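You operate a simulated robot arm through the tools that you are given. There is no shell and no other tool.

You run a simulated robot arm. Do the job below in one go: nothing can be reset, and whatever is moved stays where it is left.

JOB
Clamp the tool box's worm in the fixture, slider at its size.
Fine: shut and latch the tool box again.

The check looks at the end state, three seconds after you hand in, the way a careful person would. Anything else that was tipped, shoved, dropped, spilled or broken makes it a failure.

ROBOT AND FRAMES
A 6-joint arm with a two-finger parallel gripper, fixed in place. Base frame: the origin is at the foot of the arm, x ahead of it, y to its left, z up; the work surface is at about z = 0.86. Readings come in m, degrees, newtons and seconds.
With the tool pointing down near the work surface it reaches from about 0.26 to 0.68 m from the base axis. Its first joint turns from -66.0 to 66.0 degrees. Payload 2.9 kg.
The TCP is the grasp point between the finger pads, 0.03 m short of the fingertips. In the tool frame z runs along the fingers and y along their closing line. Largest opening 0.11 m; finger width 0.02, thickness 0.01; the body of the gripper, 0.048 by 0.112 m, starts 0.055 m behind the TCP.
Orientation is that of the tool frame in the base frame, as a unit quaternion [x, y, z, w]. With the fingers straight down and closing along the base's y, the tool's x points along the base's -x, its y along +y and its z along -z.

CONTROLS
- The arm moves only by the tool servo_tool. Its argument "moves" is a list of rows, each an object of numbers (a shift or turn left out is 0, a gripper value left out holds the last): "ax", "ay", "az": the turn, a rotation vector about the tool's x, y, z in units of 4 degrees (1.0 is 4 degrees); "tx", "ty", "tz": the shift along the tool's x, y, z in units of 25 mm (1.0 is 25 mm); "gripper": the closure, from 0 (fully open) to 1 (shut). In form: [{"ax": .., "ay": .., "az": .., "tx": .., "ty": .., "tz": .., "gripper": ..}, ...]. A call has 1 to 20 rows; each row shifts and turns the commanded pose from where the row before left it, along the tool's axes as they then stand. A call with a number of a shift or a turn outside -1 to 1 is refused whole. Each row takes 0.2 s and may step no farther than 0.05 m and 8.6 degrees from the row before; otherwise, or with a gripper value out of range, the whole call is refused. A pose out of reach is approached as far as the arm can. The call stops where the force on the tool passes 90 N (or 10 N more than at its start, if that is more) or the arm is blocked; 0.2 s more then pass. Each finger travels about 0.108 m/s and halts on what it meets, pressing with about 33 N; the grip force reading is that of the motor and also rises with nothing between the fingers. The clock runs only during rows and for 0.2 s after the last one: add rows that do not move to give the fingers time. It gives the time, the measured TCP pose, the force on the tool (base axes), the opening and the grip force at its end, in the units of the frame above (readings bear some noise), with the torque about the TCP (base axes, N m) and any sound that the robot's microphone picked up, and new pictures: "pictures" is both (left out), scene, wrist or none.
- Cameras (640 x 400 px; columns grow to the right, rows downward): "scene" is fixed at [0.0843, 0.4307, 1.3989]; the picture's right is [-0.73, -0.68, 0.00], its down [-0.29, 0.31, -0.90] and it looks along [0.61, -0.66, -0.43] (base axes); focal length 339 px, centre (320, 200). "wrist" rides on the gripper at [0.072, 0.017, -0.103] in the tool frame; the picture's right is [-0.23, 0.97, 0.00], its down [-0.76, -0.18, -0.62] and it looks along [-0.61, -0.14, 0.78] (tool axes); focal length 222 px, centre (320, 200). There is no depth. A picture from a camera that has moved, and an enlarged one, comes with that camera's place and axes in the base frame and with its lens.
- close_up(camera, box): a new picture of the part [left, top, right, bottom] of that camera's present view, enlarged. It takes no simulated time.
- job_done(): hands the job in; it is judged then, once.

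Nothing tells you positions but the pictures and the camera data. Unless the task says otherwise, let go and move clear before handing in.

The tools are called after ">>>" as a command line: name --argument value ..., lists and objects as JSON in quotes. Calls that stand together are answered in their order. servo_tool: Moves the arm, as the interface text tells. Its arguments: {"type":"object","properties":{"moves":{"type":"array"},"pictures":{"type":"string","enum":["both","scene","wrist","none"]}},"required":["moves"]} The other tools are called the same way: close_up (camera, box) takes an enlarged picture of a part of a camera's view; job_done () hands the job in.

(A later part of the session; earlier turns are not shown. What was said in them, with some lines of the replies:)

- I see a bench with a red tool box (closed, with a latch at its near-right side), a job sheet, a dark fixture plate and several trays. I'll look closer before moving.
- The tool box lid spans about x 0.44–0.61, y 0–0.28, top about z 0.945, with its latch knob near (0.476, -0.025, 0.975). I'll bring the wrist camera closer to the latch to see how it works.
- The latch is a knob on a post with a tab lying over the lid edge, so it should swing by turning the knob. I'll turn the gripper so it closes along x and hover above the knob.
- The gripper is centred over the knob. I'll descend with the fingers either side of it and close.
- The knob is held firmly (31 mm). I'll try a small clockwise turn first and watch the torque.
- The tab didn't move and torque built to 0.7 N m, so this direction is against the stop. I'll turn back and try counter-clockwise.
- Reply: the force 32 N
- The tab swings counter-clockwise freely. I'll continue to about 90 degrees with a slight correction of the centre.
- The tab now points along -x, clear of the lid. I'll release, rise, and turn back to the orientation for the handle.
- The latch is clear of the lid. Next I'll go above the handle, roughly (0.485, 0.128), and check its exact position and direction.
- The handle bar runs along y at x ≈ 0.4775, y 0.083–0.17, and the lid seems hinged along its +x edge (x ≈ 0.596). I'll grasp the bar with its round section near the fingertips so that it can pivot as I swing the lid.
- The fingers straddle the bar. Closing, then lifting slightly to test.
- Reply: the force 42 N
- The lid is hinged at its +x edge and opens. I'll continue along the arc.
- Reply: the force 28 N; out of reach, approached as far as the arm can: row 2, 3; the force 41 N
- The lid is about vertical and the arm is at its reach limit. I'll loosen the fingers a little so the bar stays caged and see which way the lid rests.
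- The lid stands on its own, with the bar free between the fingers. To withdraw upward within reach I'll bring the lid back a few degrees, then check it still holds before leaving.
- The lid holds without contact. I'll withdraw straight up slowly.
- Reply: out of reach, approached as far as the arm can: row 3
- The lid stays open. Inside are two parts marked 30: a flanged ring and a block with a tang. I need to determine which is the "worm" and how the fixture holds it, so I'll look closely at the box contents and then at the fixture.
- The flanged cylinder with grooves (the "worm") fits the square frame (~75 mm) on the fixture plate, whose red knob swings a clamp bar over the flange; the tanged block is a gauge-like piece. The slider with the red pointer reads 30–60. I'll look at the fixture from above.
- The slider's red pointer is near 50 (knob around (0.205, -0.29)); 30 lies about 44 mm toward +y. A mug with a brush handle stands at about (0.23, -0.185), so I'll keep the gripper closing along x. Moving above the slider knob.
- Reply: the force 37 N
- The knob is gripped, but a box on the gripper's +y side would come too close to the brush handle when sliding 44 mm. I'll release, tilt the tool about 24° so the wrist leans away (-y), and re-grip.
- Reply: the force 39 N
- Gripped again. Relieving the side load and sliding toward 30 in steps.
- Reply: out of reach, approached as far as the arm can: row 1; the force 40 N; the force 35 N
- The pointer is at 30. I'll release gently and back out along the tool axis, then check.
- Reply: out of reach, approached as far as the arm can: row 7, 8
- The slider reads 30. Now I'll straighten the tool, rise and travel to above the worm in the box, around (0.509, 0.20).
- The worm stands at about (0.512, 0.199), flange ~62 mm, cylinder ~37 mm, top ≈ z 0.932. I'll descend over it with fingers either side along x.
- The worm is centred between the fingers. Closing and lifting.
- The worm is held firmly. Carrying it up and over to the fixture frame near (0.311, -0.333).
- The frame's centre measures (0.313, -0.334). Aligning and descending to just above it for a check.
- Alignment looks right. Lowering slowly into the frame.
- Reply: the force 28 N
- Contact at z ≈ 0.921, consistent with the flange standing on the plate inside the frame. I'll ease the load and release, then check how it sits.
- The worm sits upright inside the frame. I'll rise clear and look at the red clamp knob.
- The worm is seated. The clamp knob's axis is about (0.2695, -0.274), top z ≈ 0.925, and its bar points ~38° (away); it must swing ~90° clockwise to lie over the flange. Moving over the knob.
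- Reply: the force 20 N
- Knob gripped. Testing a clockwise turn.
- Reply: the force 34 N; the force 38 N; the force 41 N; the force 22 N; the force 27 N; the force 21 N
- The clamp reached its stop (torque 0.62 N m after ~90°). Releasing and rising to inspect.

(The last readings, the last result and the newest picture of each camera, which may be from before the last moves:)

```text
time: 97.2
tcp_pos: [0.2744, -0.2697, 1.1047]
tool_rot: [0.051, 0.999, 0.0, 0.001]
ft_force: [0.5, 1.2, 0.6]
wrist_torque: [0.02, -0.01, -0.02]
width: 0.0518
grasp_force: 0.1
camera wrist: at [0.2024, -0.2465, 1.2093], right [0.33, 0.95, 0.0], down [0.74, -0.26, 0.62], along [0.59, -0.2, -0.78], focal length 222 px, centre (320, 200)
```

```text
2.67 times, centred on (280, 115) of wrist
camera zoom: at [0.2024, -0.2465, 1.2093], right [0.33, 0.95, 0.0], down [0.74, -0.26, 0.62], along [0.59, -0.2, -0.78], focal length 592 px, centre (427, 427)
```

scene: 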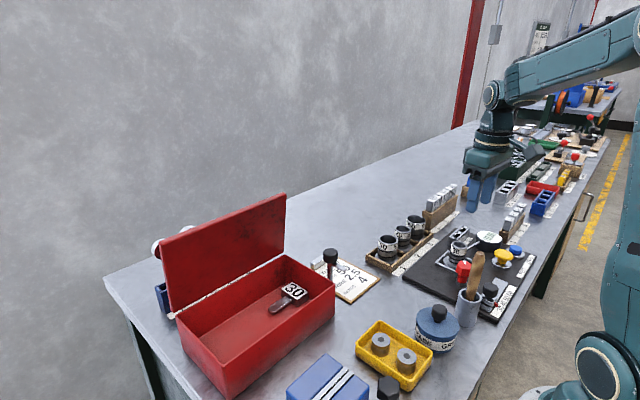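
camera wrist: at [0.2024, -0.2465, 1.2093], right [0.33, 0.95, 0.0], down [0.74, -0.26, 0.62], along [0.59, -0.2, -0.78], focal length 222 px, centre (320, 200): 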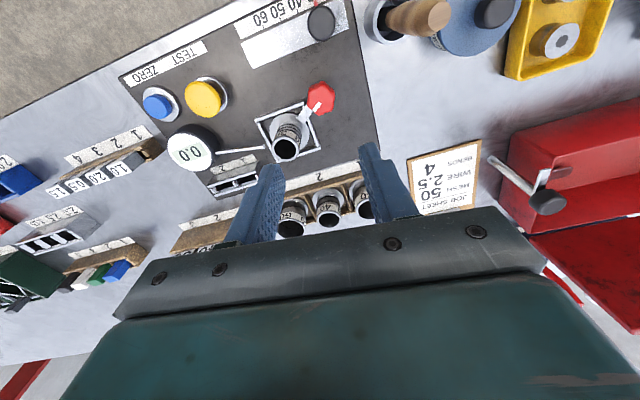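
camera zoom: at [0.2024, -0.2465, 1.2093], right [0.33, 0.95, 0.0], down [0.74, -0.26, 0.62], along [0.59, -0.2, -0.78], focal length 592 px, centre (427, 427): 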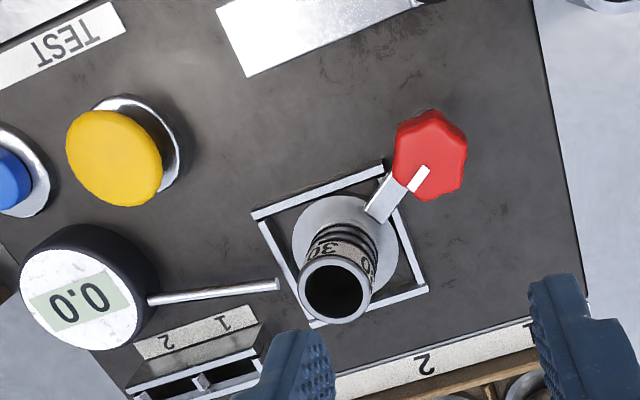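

The worm is clamped: the bar lies over its flange and the slider is at 30. Now I'll go back to the tool box to close the lid: rise, turn the gripper back to close along x, and travel.

>>> servo_tool --moves '[{"az": -1, "tz": -1}, {"az": -1, "tz": -1}, {"az": -1, "tz": -1}, {"az": -1, "gripper": 0.97}, {"az": -1}, {"az": -1}, {"az": -1}, {"az": -1}, {"az": -1}, {"az": -1}, {"az": -1}, {"az": -1}, {"az": -1}, {"az": -1}, {"az": -1}, {"az": -1}, {"az": -1}, {"az": -1}, {"az": -1}, {"az": -1}]' --pictures "none"

>>> servo_tool --moves '[{"az": -1}, {"az": -1}, {"az": -1}, {"az": -0.96}, {}]' --pictures "none"

>>> servo_tool --moves '[{"tx": -0.99, "ty": -0.78}, {"tx": -0.99, "ty": -0.78}, {"tx": -0.99, "ty": -0.78}, {"tx": -0.99, "ty": -0.78}, {"tx": -0.99, "ty": -0.78}, {"tx": -0.99, "ty": -0.78}, {"tx": -0.99, "ty": -0.78}, {"tx": -0.99, "ty": -0.78}, {"tx": -0.99, "ty": -0.78}, {"tx": -0.99, "ty": -0.78}, {"tx": -0.99, "ty": -0.78}, {"tx": -0.99, "ty": -0.78}, {"tx": -0.99, "ty": -0.78}, {"tx": -0.99, "ty": -0.7}, {"tx": -0.9, "ty": -0.6}, {}]' --pictures "both"

```text
time: 101.4
tcp_pos: [0.2723, -0.2702, 1.1805]
tool_rot: [-0.602, 0.798, 0.0, 0.0]
ft_force: [-0.2, 0.4, -0.1]
wrist_torque: [-0.01, 0.01, 0.02]
width: 0.0034
grasp_force: 0.0
```

```text
time: 102.6
tcp_pos: [0.2721, -0.2697, 1.1795]
tool_rot: [-0.707, 0.707, 0.0, 0.001]
ft_force: [0.6, -0.5, -0.2]
wrist_torque: [0.0, 0.0, -0.01]
width: 0.0032
grasp_force: 0.0
```

```text
time: 106.0
tcp_pos: [0.5566, 0.0972, 1.1806]
tool_rot: [-0.707, 0.707, 0.0, 0.001]
ft_force: [-0.3, 0.1, -0.1]
wrist_torque: [0.04, 0.01, 0.0]
width: 0.0032
grasp_force: 0.2
camera wrist: at [0.5381, 0.025, 1.2853], right [-0.97, 0.23, 0.0], down [0.18, 0.76, 0.62], along [0.14, 0.61, -0.78], focal length 222 px, centre (320, 200)
```

scene: 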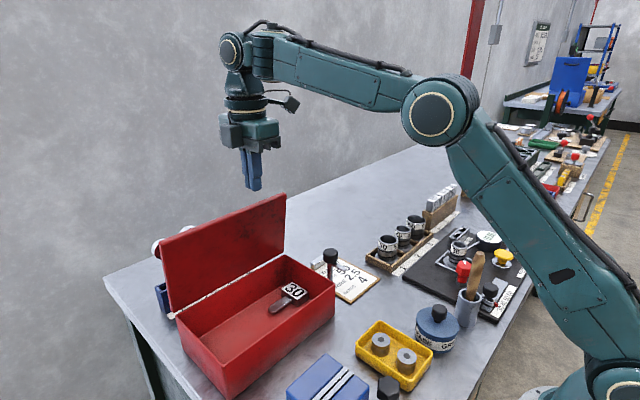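
wrist: 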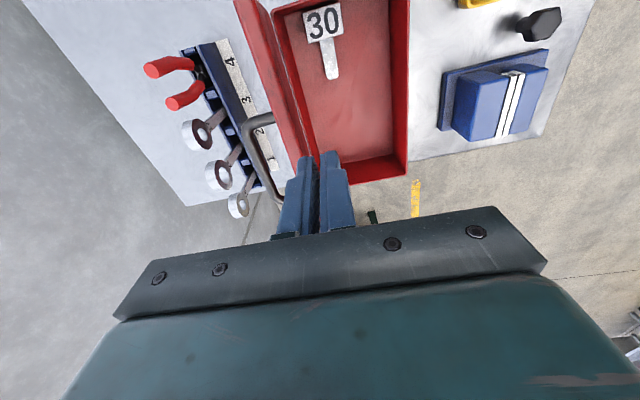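

>>> servo_tool --moves '[{"tx": -0.6, "ty": -0.6}, {"tx": -0.57, "ty": -0.6}, {"tz": 0.8, "ty": -0.4}, {"tz": 0.8, "ty": -0.4}, {"tz": 0.8, "ty": -0.3}, {"tz": 0.7, "ty": -0.35}, {}]' --pictures "wrist"

>>> close_up --camera "scene" --box '[150, 180, 350, 380]'

```text
time: 107.6
tcp_pos: [0.6219, 0.1295, 1.1046]
tool_rot: [-0.706, 0.708, -0.001, 0.0]
ft_force: [0.3, -0.7, -0.6]
wrist_torque: [0.01, -0.02, 0.03]
width: 0.0032
grasp_force: 0.0
camera wrist: at [0.6054, 0.0567, 1.2081], right [-0.97, 0.23, 0.0], down [0.18, 0.76, 0.62], along [0.14, 0.61, -0.78], focal length 222 px, centre (320, 200)
```

wrist: 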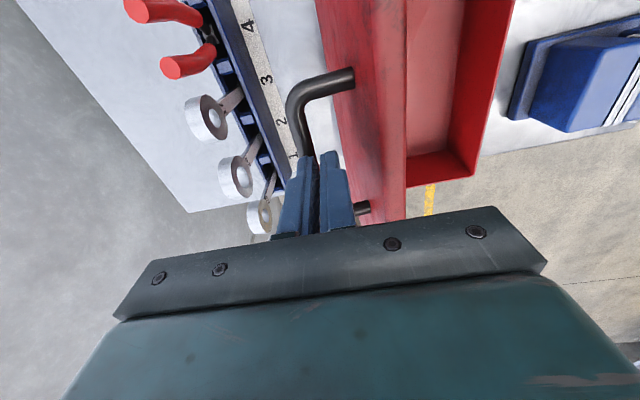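

```text
2.00 times, centred on (250, 280) of scene
camera zoom: at [0.0843, 0.4307, 1.3989], right [-0.73, -0.68, 0.0], down [-0.29, 0.31, -0.9], along [0.61, -0.66, -0.43], focal length 678 px, centre (460, 40)
```

zoom: 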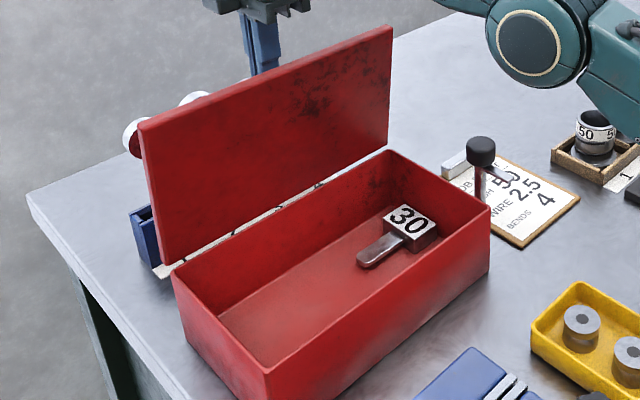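

The lid is exactly as I left it. Opening the fingers slightly and descending around the bar.

>>> servo_tool --moves '[{"gripper": 0.66}, {"gripper": 0.66, "ty": -0.1}, {"tz": 0.6, "ty": -0.15}, {"tz": 0.6, "ty": -0.08}, {"tz": 0.6, "ty": -0.05}, {}]' --pictures "wrist"

>>> close_up --camera "scene" --box '[150, 180, 350, 380]'

```text
time: 109.0
tcp_pos: [0.6343, 0.1284, 1.059]
tool_rot: [-0.706, 0.708, -0.001, 0.0]
ft_force: [0.5, -0.2, 0.1]
wrist_torque: [0.0, -0.01, -0.03]
width: 0.0373
grasp_force: 0.1
camera wrist: at [0.6151, 0.0554, 1.1634], right [-0.97, 0.23, 0.0], down [0.18, 0.76, 0.62], along [0.14, 0.61, -0.78], focal length 222 px, centre (320, 200)
```

wrist: 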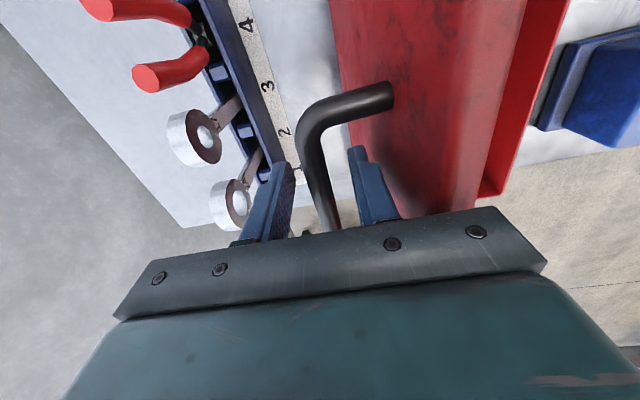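

```text
2.00 times, centred on (250, 280) of scene
camera zoom: at [0.0843, 0.4307, 1.3989], right [-0.73, -0.68, 0.0], down [-0.29, 0.31, -0.9], along [0.61, -0.66, -0.43], focal length 678 px, centre (460, 40)
```

zoom: 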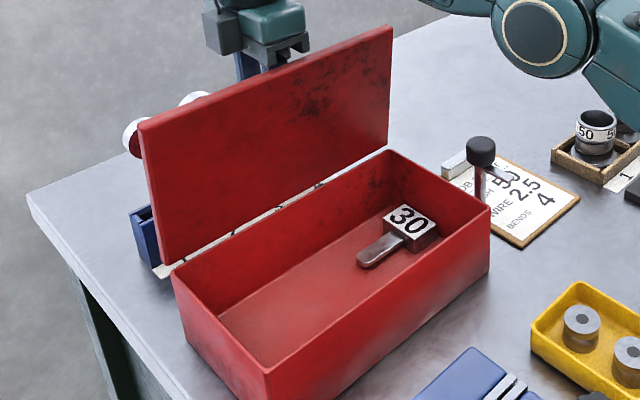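

>>> servo_tool --moves '[{"tz": -0.25, "ty": 0.06}, {"gripper": 1}, {"gripper": 1}, {"gripper": 1}, {}]' --pictures "none"

>>> servo_tool --moves '[{"ty": 0.416, "tz": -0.108}, {"ty": 0.42, "tz": -0.076}, {"ty": 0.43, "tz": -0.036}, {"ty": 0.43}, {"ty": 0.43, "tz": 0.04}]' --pictures "none"

>>> close_up --camera "scene" --box '[150, 180, 350, 380]'

```text
time: 110.2
tcp_pos: [0.6328, 0.1282, 1.0628]
tool_rot: [-0.707, 0.708, 0.0, -0.001]
ft_force: [-1.9, -0.4, -2.6]
wrist_torque: [0.04, -0.03, -0.51]
width: 0.0117
grasp_force: 44.6
```

```text
time: 111.4
tcp_pos: [0.5808, 0.1286, 1.0693]
tool_rot: [-0.706, 0.708, -0.001, 0.001]
ft_force: [-1.3, -10.1, 8.6]
wrist_torque: [0.02, -0.09, -0.36]
width: 0.0117
grasp_force: 45.4
```

```text
2.00 times, centred on (250, 280) of scene
camera zoom: at [0.0841, 0.4304, 1.399], right [-0.73, -0.68, 0.0], down [-0.29, 0.31, -0.9], along [0.61, -0.66, -0.43], focal length 678 px, centre (460, 40)
```

zoom: 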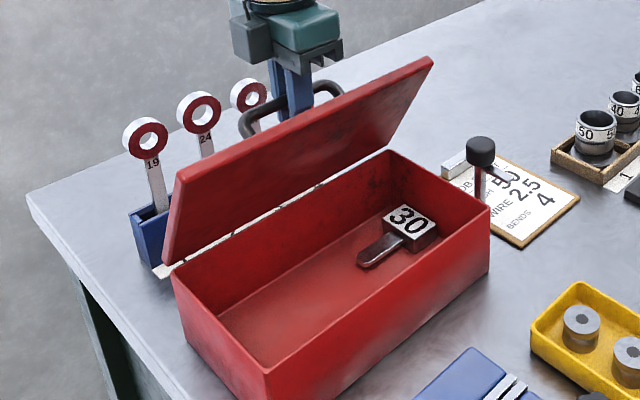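

The lid follows. Continuing the arc downwards.

>>> servo_tool --moves '[{"ty": 0.42, "tz": 0.076}, {"ty": 0.416, "tz": 0.112}, {"ty": 0.404, "tz": 0.148}, {"ty": 0.388, "tz": 0.18}, {"ty": 0.372, "tz": 0.216}]' --pictures "none"

>>> servo_tool --moves '[{"ty": 0.352, "tz": 0.248}, {"ty": 0.332, "tz": 0.276}, {"ty": 0.304, "tz": 0.308}, {"ty": 0.272, "tz": 0.328}]' --pictures "none"

>>> close_up --camera "scene" --box '[150, 180, 350, 380]'

```text
time: 112.6
tcp_pos: [0.5315, 0.1282, 1.0507]
tool_rot: [0.707, -0.707, 0.002, -0.004]
ft_force: [-0.8, -12.6, 13.7]
wrist_torque: [0.35, -1.03, -0.27]
width: 0.0113
grasp_force: 44.8
```

```text
time: 113.6
tcp_pos: [0.5126, 0.1288, 1.0363]
tool_rot: [-0.703, 0.711, -0.018, 0.029]
ft_force: [39.3, -16.9, 54.2]
wrist_torque: [-2.12, -8.21, 0.63]
width: 0.0111
grasp_force: 45.3
```

```text
2.00 times, centred on (250, 280) of scene
camera zoom: at [0.0843, 0.4301, 1.3991], right [-0.73, -0.68, 0.0], down [-0.29, 0.32, -0.9], along [0.61, -0.66, -0.43], focal length 678 px, centre (460, 40)
```

zoom: 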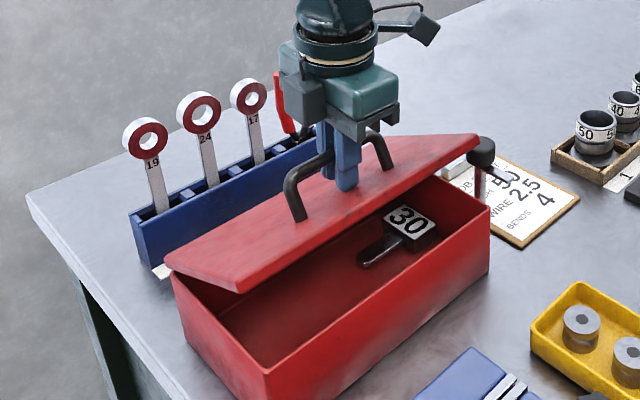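

The lid stopped partway with a growing torque, so something is bearing. I'll look before doing anything else.

>>> close_up --camera "scene" --box '[200, 190, 320, 290]'

>>> close_up --camera "wrist" --box '[160, 20, 480, 240]'

>>> close_up --camera "wrist" --box '[0, 0, 640, 400]'

```text
4.00 times, centred on (260, 240) of scene
camera zoom: at [0.0843, 0.4301, 1.3991], right [-0.73, -0.68, 0.0], down [-0.29, 0.32, -0.9], along [0.61, -0.66, -0.43], focal length 1356 px, centre (560, 40)
```

zoom: 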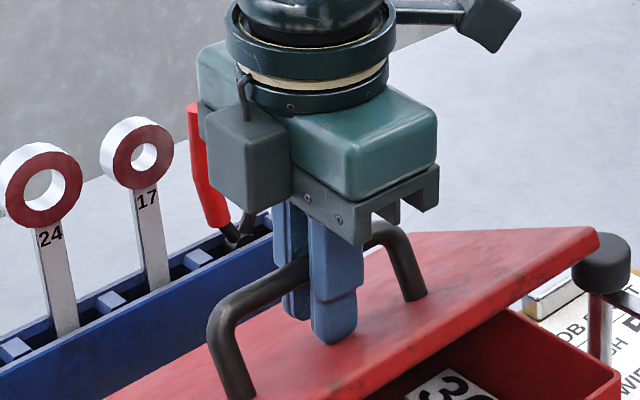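

```text
1.82 times, centred on (320, 130) of wrist
camera zoom: at [0.4876, 0.0547, 1.1388], right [-0.97, 0.24, -0.06], down [0.14, 0.75, 0.65], along [0.2, 0.62, -0.76], focal length 404 px, centre (320, 327)
```

zoom: 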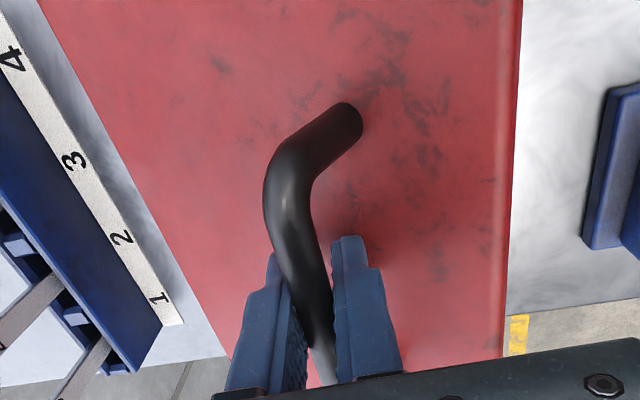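

```text
1.00 times, centred on (320, 200) of wrist (not enlarged: the box is as wide or as high as the picture)
camera zoom: at [0.4876, 0.0547, 1.1388], right [-0.97, 0.24, -0.06], down [0.14, 0.75, 0.65], along [0.2, 0.62, -0.76], focal length 222 px, centre (320, 200)
```

zoom: 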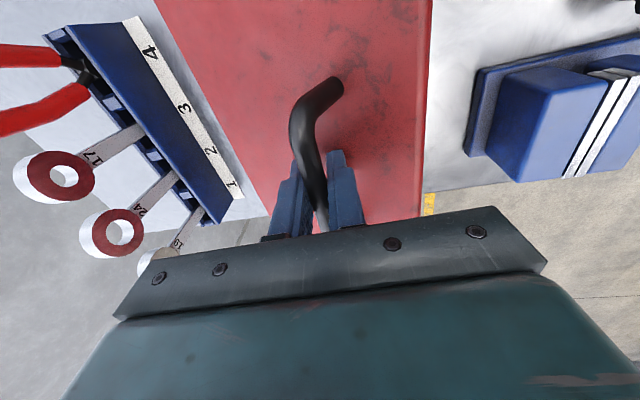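

The -x fingertip is bearing on the lid because the grip is deeper this time. I'll back off a little and tilt the tool to follow the lid's angle.

>>> servo_tool --moves '[{"ty": -0.5, "tz": -0.5}, {"ax": -1}, {"ax": -1}, {"ax": -1}, {}]' --pictures "none"

>>> close_up --camera "scene" --box '[200, 190, 320, 290]'

```text
time: 114.8
tcp_pos: [0.5223, 0.1292, 1.0456]
tool_rot: [-0.702, 0.708, 0.062, -0.05]
ft_force: [38.8, -19.3, 43.1]
wrist_torque: [3.15, -7.37, -0.4]
width: 0.011
grasp_force: 44.6
```

```text
4.00 times, centred on (260, 240) of scene
camera zoom: at [0.0845, 0.4299, 1.3992], right [-0.73, -0.68, 0.0], down [-0.29, 0.32, -0.9], along [0.61, -0.66, -0.43], focal length 1356 px, centre (560, 40)
```

zoom: 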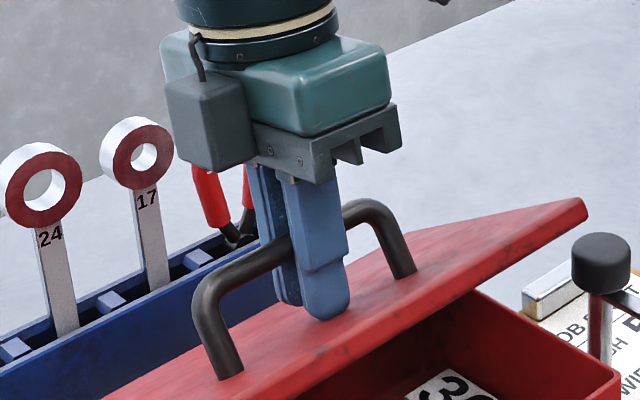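

>>> servo_tool --moves '[{"ax": 1}, {"ax": 1}, {"ax": 1}, {}]' --pictures "none"

>>> servo_tool --moves '[{"ax": 1}, {}]' --pictures "none"

>>> close_up --camera "scene" --box '[200, 190, 320, 290]'

```text
time: 115.8
tcp_pos: [0.5064, 0.13, 1.0331]
tool_rot: [0.708, -0.706, -0.004, 0.006]
ft_force: [-32.9, -7.5, 19.6]
wrist_torque: [-0.24, 0.77, -0.24]
width: 0.0118
grasp_force: 45.3
```

```text
time: 116.4
tcp_pos: [0.5101, 0.1278, 1.036]
tool_rot: [-0.706, 0.707, -0.025, 0.025]
ft_force: [-29.4, -1.6, 27.2]
wrist_torque: [-0.68, -0.01, -0.29]
width: 0.0117
grasp_force: 44.9
```

```text
4.00 times, centred on (260, 240) of scene
camera zoom: at [0.083, 0.4306, 1.399], right [-0.73, -0.68, 0.0], down [-0.29, 0.31, -0.9], along [0.61, -0.66, -0.43], focal length 1356 px, centre (560, 40)
```

zoom: 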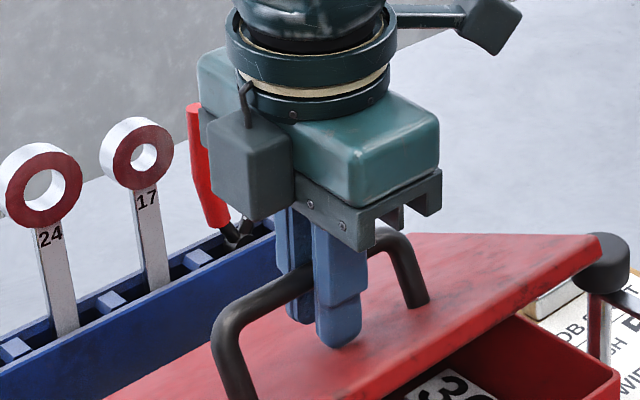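

Torque is relieved. I'll open the fingers slightly here to let things settle and check that the lid holds.

>>> servo_tool --moves '[{"gripper": 0.9}, {"gripper": 0.8}, {"gripper": 0.8}, {}]' --pictures "none"

>>> close_up --camera "scene" --box '[200, 190, 320, 290]'

>>> close_up --camera "wrist" --box '[160, 20, 480, 240]'

```text
time: 117.4
tcp_pos: [0.5116, 0.1297, 1.0341]
tool_rot: [-0.706, 0.708, -0.025, 0.025]
ft_force: [2.2, 3.1, 1.7]
wrist_torque: [0.14, -0.72, -0.11]
width: 0.0207
grasp_force: 0.1
```

```text
4.00 times, centred on (260, 240) of scene
camera zoom: at [0.0843, 0.4308, 1.3989], right [-0.73, -0.68, 0.0], down [-0.29, 0.31, -0.9], along [0.61, -0.66, -0.43], focal length 1356 px, centre (560, 40)
```

zoom: 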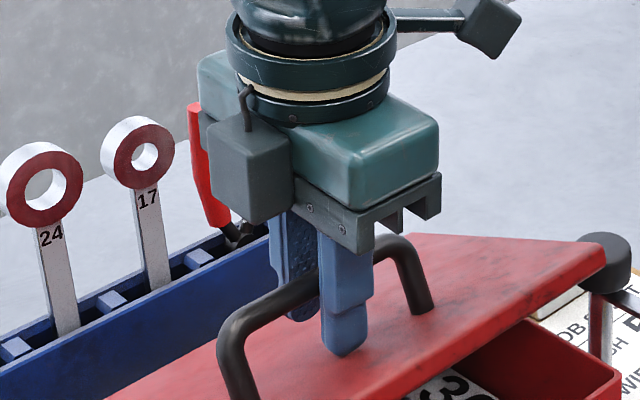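

```text
1.82 times, centred on (320, 130) of wrist
camera zoom: at [0.4865, 0.0563, 1.1363], right [-0.97, 0.23, -0.07], down [0.13, 0.76, 0.63], along [0.2, 0.61, -0.77], focal length 404 px, centre (320, 327)
```

zoom: 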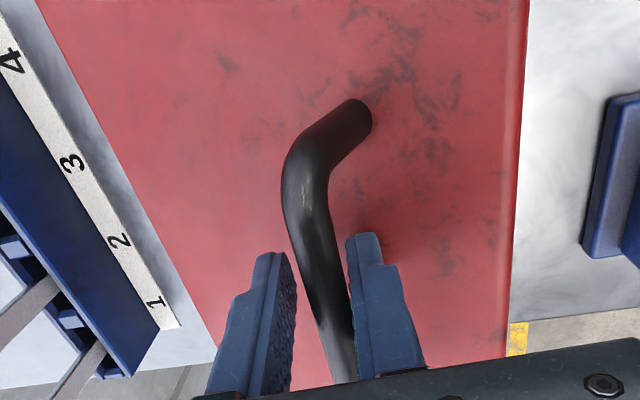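

The lid holds by itself. I'll withdraw upward, and instead press the lid shut from above near its free edge with closed fingertips.

>>> servo_tool --moves '[{"ax": -1, "tz": -0.4}, {"tz": -0.8}, {"tz": -0.8}, {"tz": -0.8}, {}]' --pictures "none"

>>> servo_tool --moves '[{"ty": 0.75, "gripper": 1}, {"ty": 0.75}, {"ty": 0.75}, {"gripper": 1}]' --pictures "wrist"

>>> close_up --camera "scene" --box '[150, 180, 350, 380]'

```text
time: 118.6
tcp_pos: [0.5125, 0.1275, 1.1043]
tool_rot: [-0.706, 0.708, 0.0, 0.0]
ft_force: [-0.5, -0.4, 0.0]
wrist_torque: [0.04, 0.0, 0.0]
width: 0.022
grasp_force: 0.1
```

```text
time: 119.6
tcp_pos: [0.4549, 0.129, 1.1039]
tool_rot: [-0.707, 0.708, 0.0, 0.0]
ft_force: [-0.4, 0.1, -0.1]
wrist_torque: [0.0, 0.01, 0.02]
width: 0.0002
grasp_force: 33.0
camera wrist: at [0.4365, 0.0567, 1.208], right [-0.97, 0.23, 0.0], down [0.18, 0.76, 0.62], along [0.14, 0.61, -0.78], focal length 222 px, centre (320, 200)
```

wrist: 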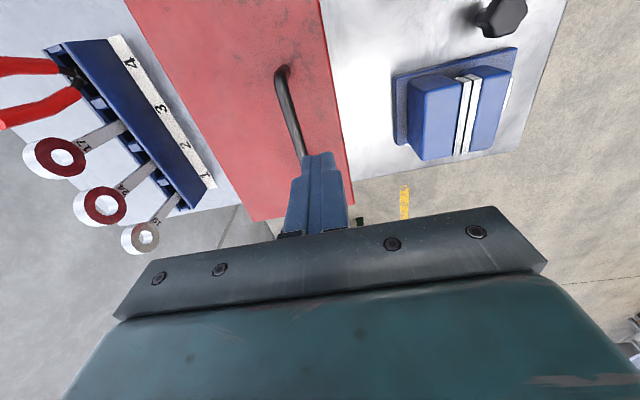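

```text
2.00 times, centred on (250, 280) of scene
camera zoom: at [0.0843, 0.4307, 1.3989], right [-0.73, -0.68, 0.0], down [-0.29, 0.31, -0.9], along [0.61, -0.66, -0.43], focal length 678 px, centre (460, 40)
```

zoom: 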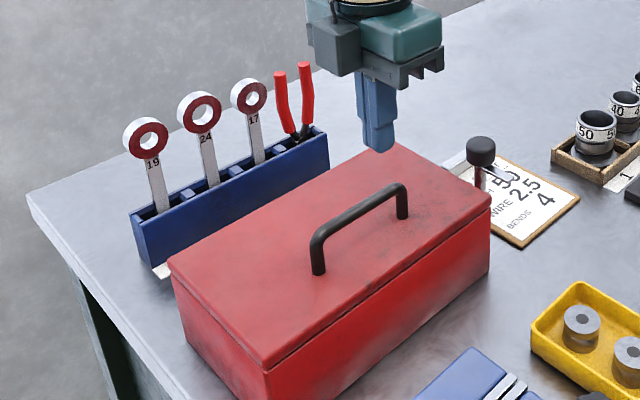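

The lid settled shut. I'll press lightly on its front edge to be sure it is fully seated.

>>> servo_tool --moves '[{"tz": 1}, {"tz": 1}, {"tz": 1}, {"tz": 1}, {"tz": 0.7}, {"tz": 0.3}, {"tz": 0.2}, {}]' --pictures "none"

>>> close_up --camera "scene" --box '[150, 200, 350, 400]'

```text
time: 121.1
tcp_pos: [0.4547, 0.1299, 0.9912]
tool_rot: [-0.706, 0.708, -0.003, 0.005]
ft_force: [-11.5, -4.1, 18.8]
wrist_torque: [-0.24, 0.47, -0.06]
width: 0.0
grasp_force: 32.6
stopped in row 7: the force on the tool passed its limit at 101 N (the readings are from after the stop); the commanded pose is now the measured one
```

```text
2.00 times, centred on (250, 300) of scene
camera zoom: at [0.0837, 0.4306, 1.399], right [-0.73, -0.68, 0.0], down [-0.29, 0.31, -0.9], along [0.61, -0.66, -0.43], focal length 678 px, centre (460, 0)
```

zoom: 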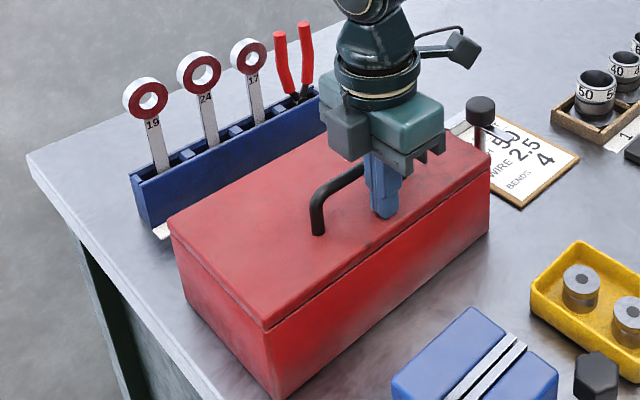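

>>> close_up --camera "scene" --box '[290, 230, 390, 310]'

>>> close_up --camera "scene" --box '[140, 200, 400, 400]'

```text
5.00 times, centred on (340, 270) of scene
camera zoom: at [0.0837, 0.4306, 1.399], right [-0.73, -0.68, 0.0], down [-0.29, 0.31, -0.9], along [0.61, -0.66, -0.43], focal length 1695 px, centre (220, -150)
```

zoom: 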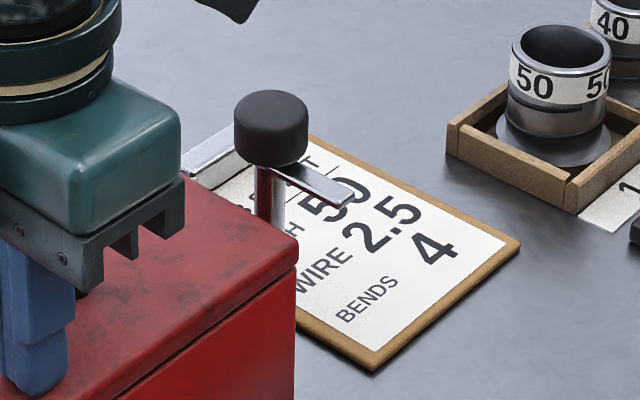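

```text
2.00 times, centred on (270, 300) of scene
camera zoom: at [0.0837, 0.4306, 1.399], right [-0.73, -0.68, 0.0], down [-0.29, 0.31, -0.9], along [0.61, -0.66, -0.43], focal length 678 px, centre (420, 0)
```

zoom: 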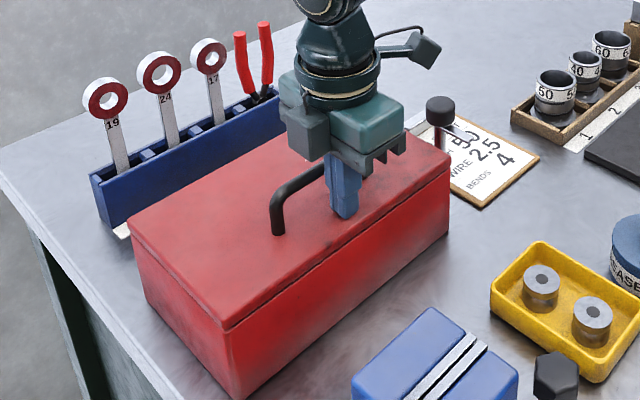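

The lid's corner is at exactly its original place, so it is fully closed. Now to the latch: rise, move over the knob at (0.4725, -0.0237), and turn the gripper so the fingers are across the tab.

>>> servo_tool --moves '[{"tz": -1}, {"tz": -1}, {"tz": -1}, {"tz": -1}, {"tx": 0.9, "ty": -0.2}, {"tx": 0.9, "ty": -0.2}, {"tx": 0.9, "ty": -0.2}, {"tx": 0.9, "ty": -0.1}, {"tx": 0.9}, {"tx": 0.9}, {"tx": 0.73, "gripper": 0.5}, {"az": -1}, {"az": -1}, {"az": -1}, {"az": -1}, {"az": -1}, {"az": -1}, {"az": -1}, {"az": -1}, {"az": -1}]' --pictures "none"

>>> servo_tool --moves '[{"az": -1}, {"az": -1}, {"az": -1}, {"az": -1}, {"az": -1}, {"az": -1}, {"az": -1}, {"az": -1}, {"az": -1}, {"az": -0.5}, {}]' --pictures "both"

>>> close_up --camera "wrist" --box '[200, 40, 440, 190]'

```text
time: 125.3
tcp_pos: [0.4732, -0.0244, 1.0874]
tool_rot: [0.891, -0.453, 0.004, -0.003]
ft_force: [0.1, 1.2, 0.4]
wrist_torque: [0.0, -0.01, -0.02]
width: 0.055
grasp_force: 0.0
```

```text
time: 127.7
tcp_pos: [0.4726, -0.0239, 1.0878]
tool_rot: [0.99, -0.139, 0.006, -0.003]
ft_force: [0.9, 1.5, -0.4]
wrist_torque: [-0.01, -0.01, 0.01]
width: 0.0547
grasp_force: 0.0
camera wrist: at [0.5352, -0.0609, 1.1936], right [-0.49, -0.87, -0.01], down [-0.69, 0.38, 0.62], along [-0.54, 0.31, -0.79], focal length 222 px, centre (320, 200)
```

scene: 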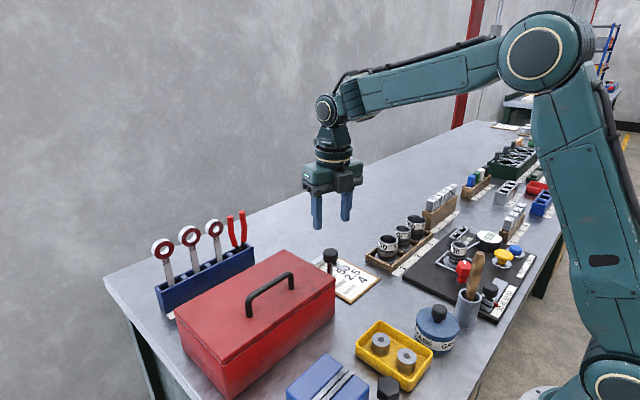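
wrist: 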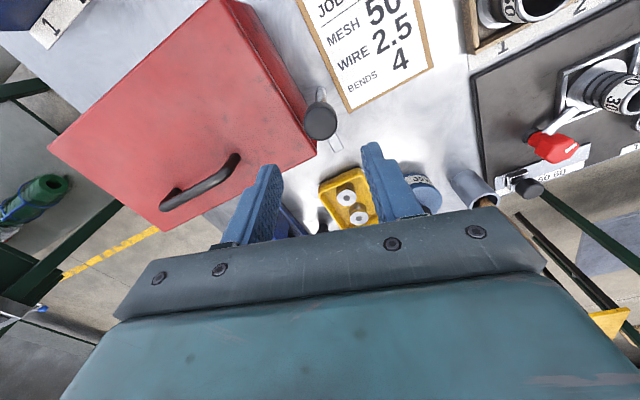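

```text
2.67 times, centred on (320, 115) of wrist
camera zoom: at [0.5352, -0.0609, 1.1936], right [-0.49, -0.87, -0.01], down [-0.69, 0.38, 0.62], along [-0.54, 0.31, -0.79], focal length 592 px, centre (320, 427)
```

zoom: 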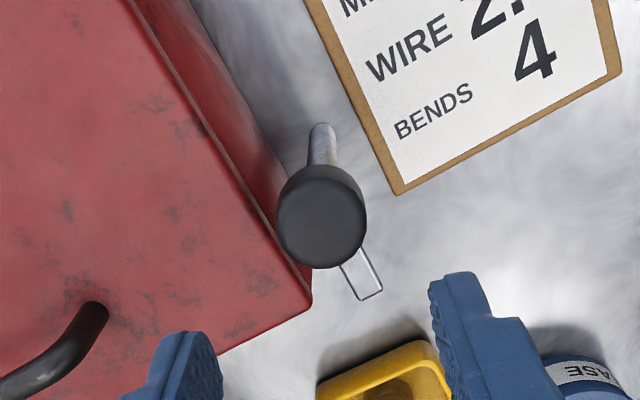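

>>> servo_tool --moves '[{"tz": 0.9, "gripper": 0.6}, {"tz": 0.9}, {"tz": 0.9}, {"tz": 0.7}, {"tz": 0.33}, {}]' --pictures "none"

>>> close_up --camera "scene" --box '[260, 200, 400, 300]'

>>> servo_tool --moves '[{"gripper": 0.8}, {"gripper": 1}, {"gripper": 1}, {"gripper": 1}]' --pictures "none"

>>> close_up --camera "scene" --box '[260, 200, 400, 300]'

```text
time: 129.1
tcp_pos: [0.4734, -0.0247, 0.9957]
tool_rot: [0.99, -0.141, 0.005, -0.002]
ft_force: [0.8, 1.4, -1.2]
wrist_torque: [-0.01, -0.02, -0.02]
width: 0.044
grasp_force: 0.0
```

```text
4.00 times, centred on (330, 250) of scene
camera zoom: at [0.0843, 0.4307, 1.3989], right [-0.73, -0.68, 0.0], down [-0.29, 0.31, -0.9], along [0.61, -0.66, -0.43], focal length 1356 px, centre (280, 0)
```

zoom: 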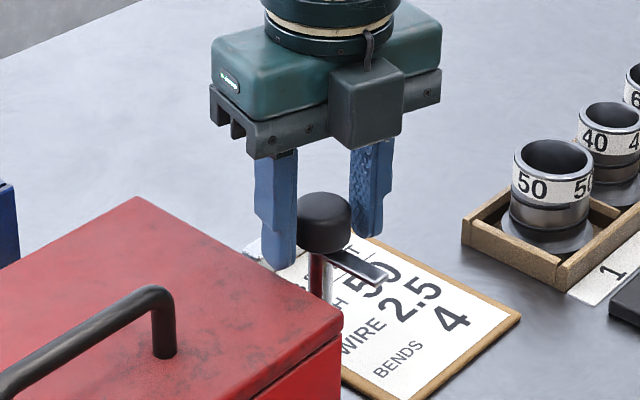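

```text
time: 130.1
tcp_pos: [0.4732, -0.0238, 0.9967]
tool_rot: [0.99, -0.14, 0.005, -0.003]
ft_force: [-1.0, -3.9, -2.5]
wrist_torque: [-0.09, -0.04, -0.01]
width: 0.031
grasp_force: 45.2
```

```text
4.00 times, centred on (330, 250) of scene
camera zoom: at [0.0843, 0.4306, 1.399], right [-0.73, -0.68, 0.0], down [-0.29, 0.31, -0.9], along [0.61, -0.66, -0.43], focal length 1356 px, centre (280, 0)
```

zoom: 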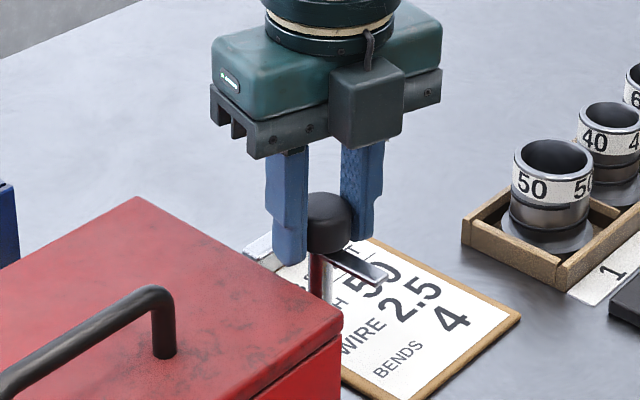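

Knob gripped with low side load. Turning clockwise in stages to swing the tab back over the lid.

>>> servo_tool --moves '[{"az": 1}, {"az": 1}, {"az": 1}, {"az": 1}, {"az": 1}, {"az": 1}, {"az": 1}, {"az": 1}]' --pictures "none"

>>> close_up --camera "scene" --box '[260, 200, 400, 300]'

```text
time: 131.9
tcp_pos: [0.4745, -0.0238, 0.9969]
tool_rot: [0.913, -0.408, 0.007, -0.005]
ft_force: [-3.4, -4.3, 29.9]
wrist_torque: [-0.46, -0.19, 0.03]
width: 0.0314
grasp_force: 45.1
```

```text
4.00 times, centred on (330, 250) of scene
camera zoom: at [0.0838, 0.4307, 1.399], right [-0.73, -0.68, 0.0], down [-0.29, 0.31, -0.9], along [0.61, -0.66, -0.43], focal length 1356 px, centre (280, 0)
```

zoom: 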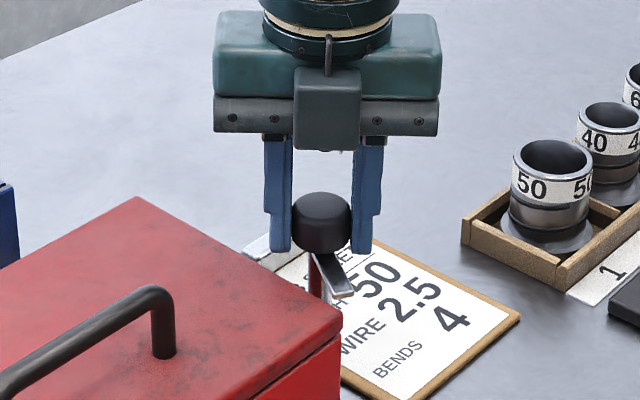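

>>> servo_tool --moves '[{"az": 1, "tz": -0.08}, {"az": 1}, {"az": 1}, {"az": 1}, {"az": 1}, {"az": 1}, {"az": 1}, {"az": 1}]' --pictures "none"

>>> close_up --camera "scene" --box '[260, 200, 400, 300]'

```text
time: 133.7
tcp_pos: [0.4741, -0.0249, 0.9958]
tool_rot: [0.765, -0.644, 0.004, -0.006]
ft_force: [18.6, 3.2, -1.9]
wrist_torque: [-0.65, -0.7, 0.06]
width: 0.0313
grasp_force: 45.3
```

```text
4.00 times, centred on (330, 250) of scene
camera zoom: at [0.0848, 0.4309, 1.3988], right [-0.73, -0.68, 0.0], down [-0.29, 0.31, -0.9], along [0.61, -0.66, -0.43], focal length 1356 px, centre (280, 0)
```

zoom: 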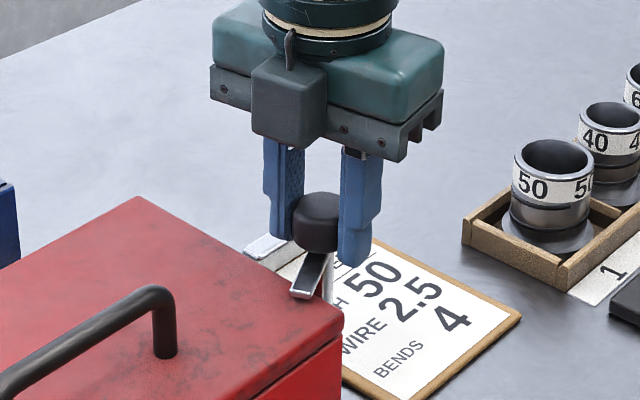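

>>> servo_tool --moves '[{"az": 1, "ty": -0.03}, {"az": 1}, {"az": 1}, {"az": 1}, {"az": 1}]' --pictures "none"

>>> close_up --camera "scene" --box '[260, 200, 400, 300]'

```text
time: 134.9
tcp_pos: [0.4748, -0.0244, 0.9956]
tool_rot: [-0.642, 0.766, -0.002, 0.005]
ft_force: [19.3, 9.8, -12.7]
wrist_torque: [-0.26, -0.22, 0.03]
width: 0.0313
grasp_force: 45.0
```

```text
4.00 times, centred on (330, 250) of scene
camera zoom: at [0.085, 0.431, 1.3988], right [-0.73, -0.68, 0.0], down [-0.29, 0.31, -0.9], along [0.61, -0.66, -0.43], focal length 1356 px, centre (280, 0)
```

zoom: 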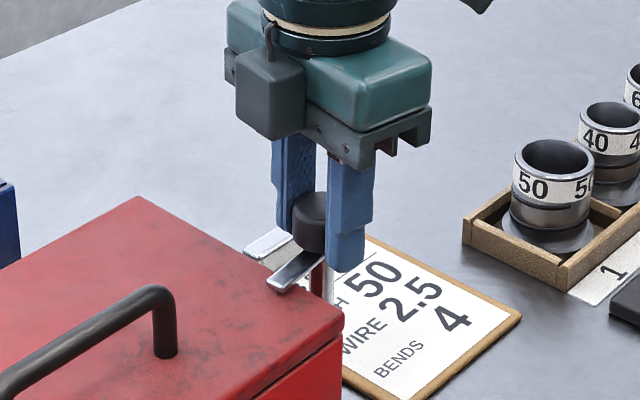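

>>> servo_tool --moves '[{"az": 1, "ty": -0.04}, {"az": 1}]' --pictures "none"

>>> close_up --camera "scene" --box '[260, 200, 400, 300]'

```text
time: 135.5
tcp_pos: [0.4758, -0.0235, 0.996]
tool_rot: [-0.587, 0.809, -0.001, 0.005]
ft_force: [13.0, 5.9, -17.3]
wrist_torque: [0.36, -0.5, 0.57]
width: 0.0313
grasp_force: 44.4
```

```text
4.00 times, centred on (330, 250) of scene
camera zoom: at [0.0849, 0.4309, 1.3988], right [-0.73, -0.68, 0.0], down [-0.29, 0.31, -0.9], along [0.61, -0.66, -0.43], focal length 1356 px, centre (280, 0)
```

zoom: 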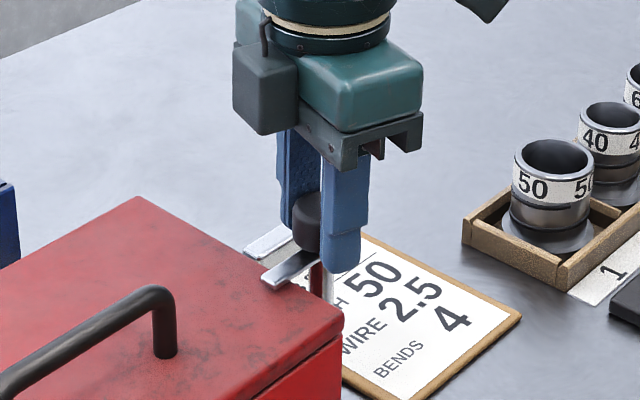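

The latch is back against its stop with the tab over the lid, as at the start. Releasing and moving clear for a final look.

>>> servo_tool --moves '[{"gripper": 0.75}, {"gripper": 0.55}, {"gripper": 0.5}, {"tz": -0.8}, {"tz": -1}, {"tz": -1}, {"tz": -1}, {"tz": -1}, {"tz": -1}, {"tz": -1}, {"tz": -1}, {}]' --pictures "both"

>>> close_up --camera "scene" --box '[140, 200, 400, 400]'

>>> close_up --camera "scene" --box '[410, 200, 550, 320]'

>>> close_up --camera "scene" --box '[290, 230, 390, 310]'

```text
time: 138.1
tcp_pos: [0.4741, -0.0272, 1.1927]
tool_rot: [-0.586, 0.81, -0.002, 0.006]
ft_force: [0.3, 0.7, 0.7]
wrist_torque: [0.0, 0.0, 0.01]
width: 0.0548
grasp_force: 0.0
camera wrist: at [0.4338, -0.0906, 1.2962], right [-0.85, 0.52, -0.01], down [0.4, 0.67, 0.63], along [0.33, 0.54, -0.78], focal length 222 px, centre (320, 200)
```

scene: 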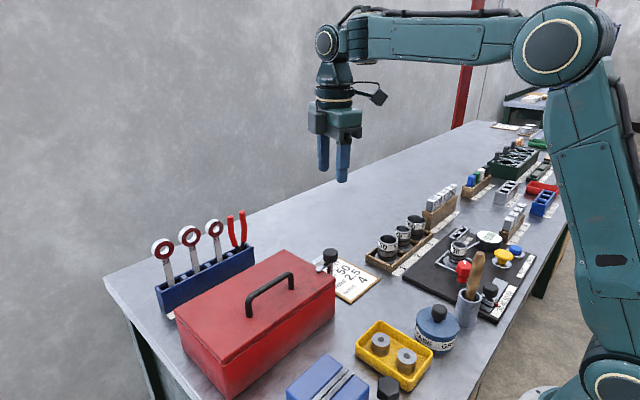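
wrist: 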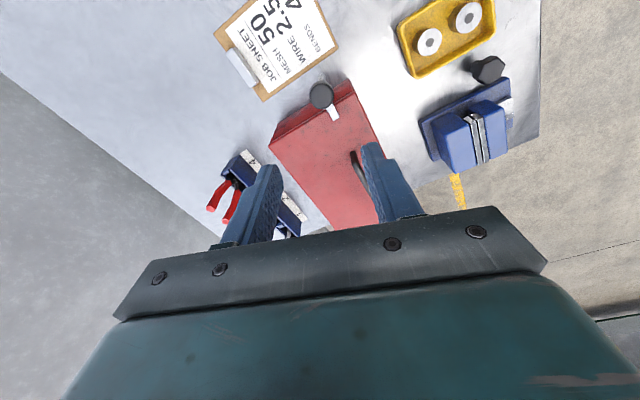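

```text
2.00 times, centred on (270, 300) of scene
camera zoom: at [0.0843, 0.4307, 1.3989], right [-0.73, -0.68, 0.0], down [-0.29, 0.31, -0.9], along [0.61, -0.66, -0.43], focal length 678 px, centre (420, 0)
```

zoom: 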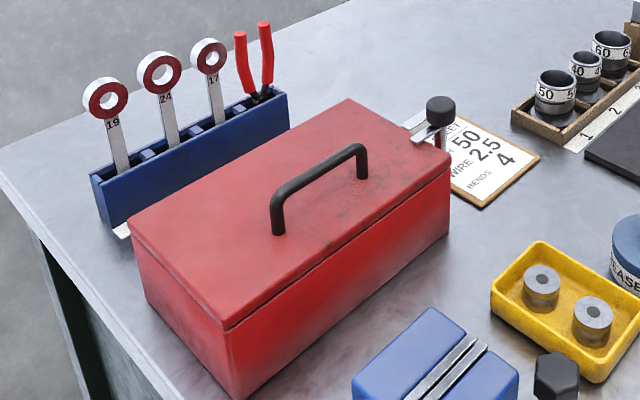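

```text
3.33 times, centred on (480, 260) of scene
camera zoom: at [0.0843, 0.4307, 1.3989], right [-0.73, -0.68, 0.0], down [-0.29, 0.31, -0.9], along [0.61, -0.66, -0.43], focal length 1130 px, centre (-213, 0)
```

zoom: 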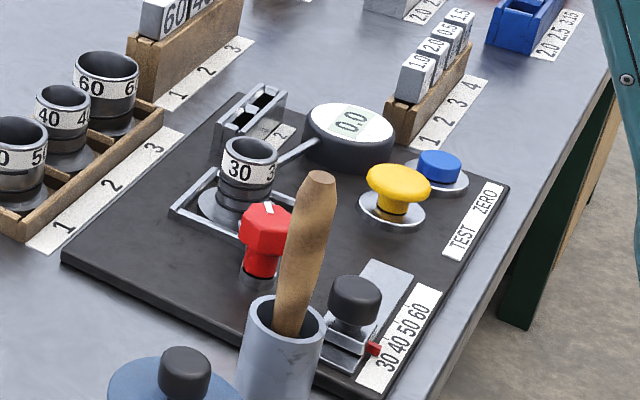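

```text
5.00 times, centred on (340, 270) of scene
camera zoom: at [0.0843, 0.4307, 1.3989], right [-0.73, -0.68, 0.0], down [-0.29, 0.31, -0.9], along [0.61, -0.66, -0.43], focal length 1695 px, centre (220, -150)
```

zoom: 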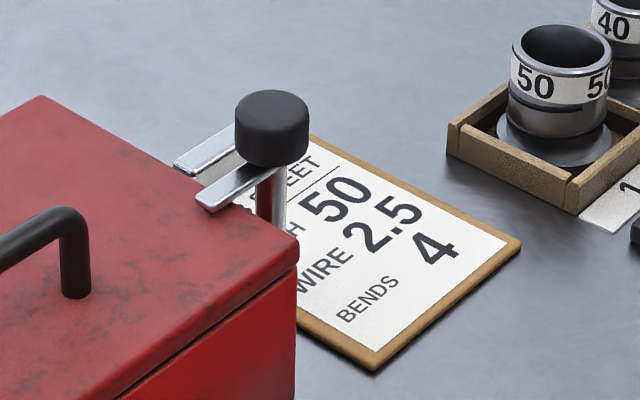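

The box is shut and latched as it was at the start. The worm marked 30 is clamped in the fixture with the slider at 30. Nothing else has moved and the arm is clear, so I'm handing in.

>>> job_done

```text
The job is handed in.
```

The tool box's worm is clamped in the fixture with the slider at 30. The tool box is shut and latched again, and I've handed the job in.

- **Worm:** The box held two parts marked 30, a grooved, flanged cylinder and a tanged block. I took the cylinder to be the worm because its flange fits the fixture's square frame. It stands upright in the frame with the clamp bar over its flange, turned to its stop. The block is still in the box.
- **Slider:** The pointer was at 50 and now sits at 30, the size printed on the worm.
- **Tool box:** Partway through closing, the lid jammed against the gripper. I let go, and the lid dropped the last part of the way on its own.
- **Lid check:** I pressed the front edge down to seat it. That press hit about 101 N and tripped the force stop. The lid corner and the latch tab are back where they were at the start.

In the final pictures nothing else was moved or knocked over, and the arm is clear of the bench items.
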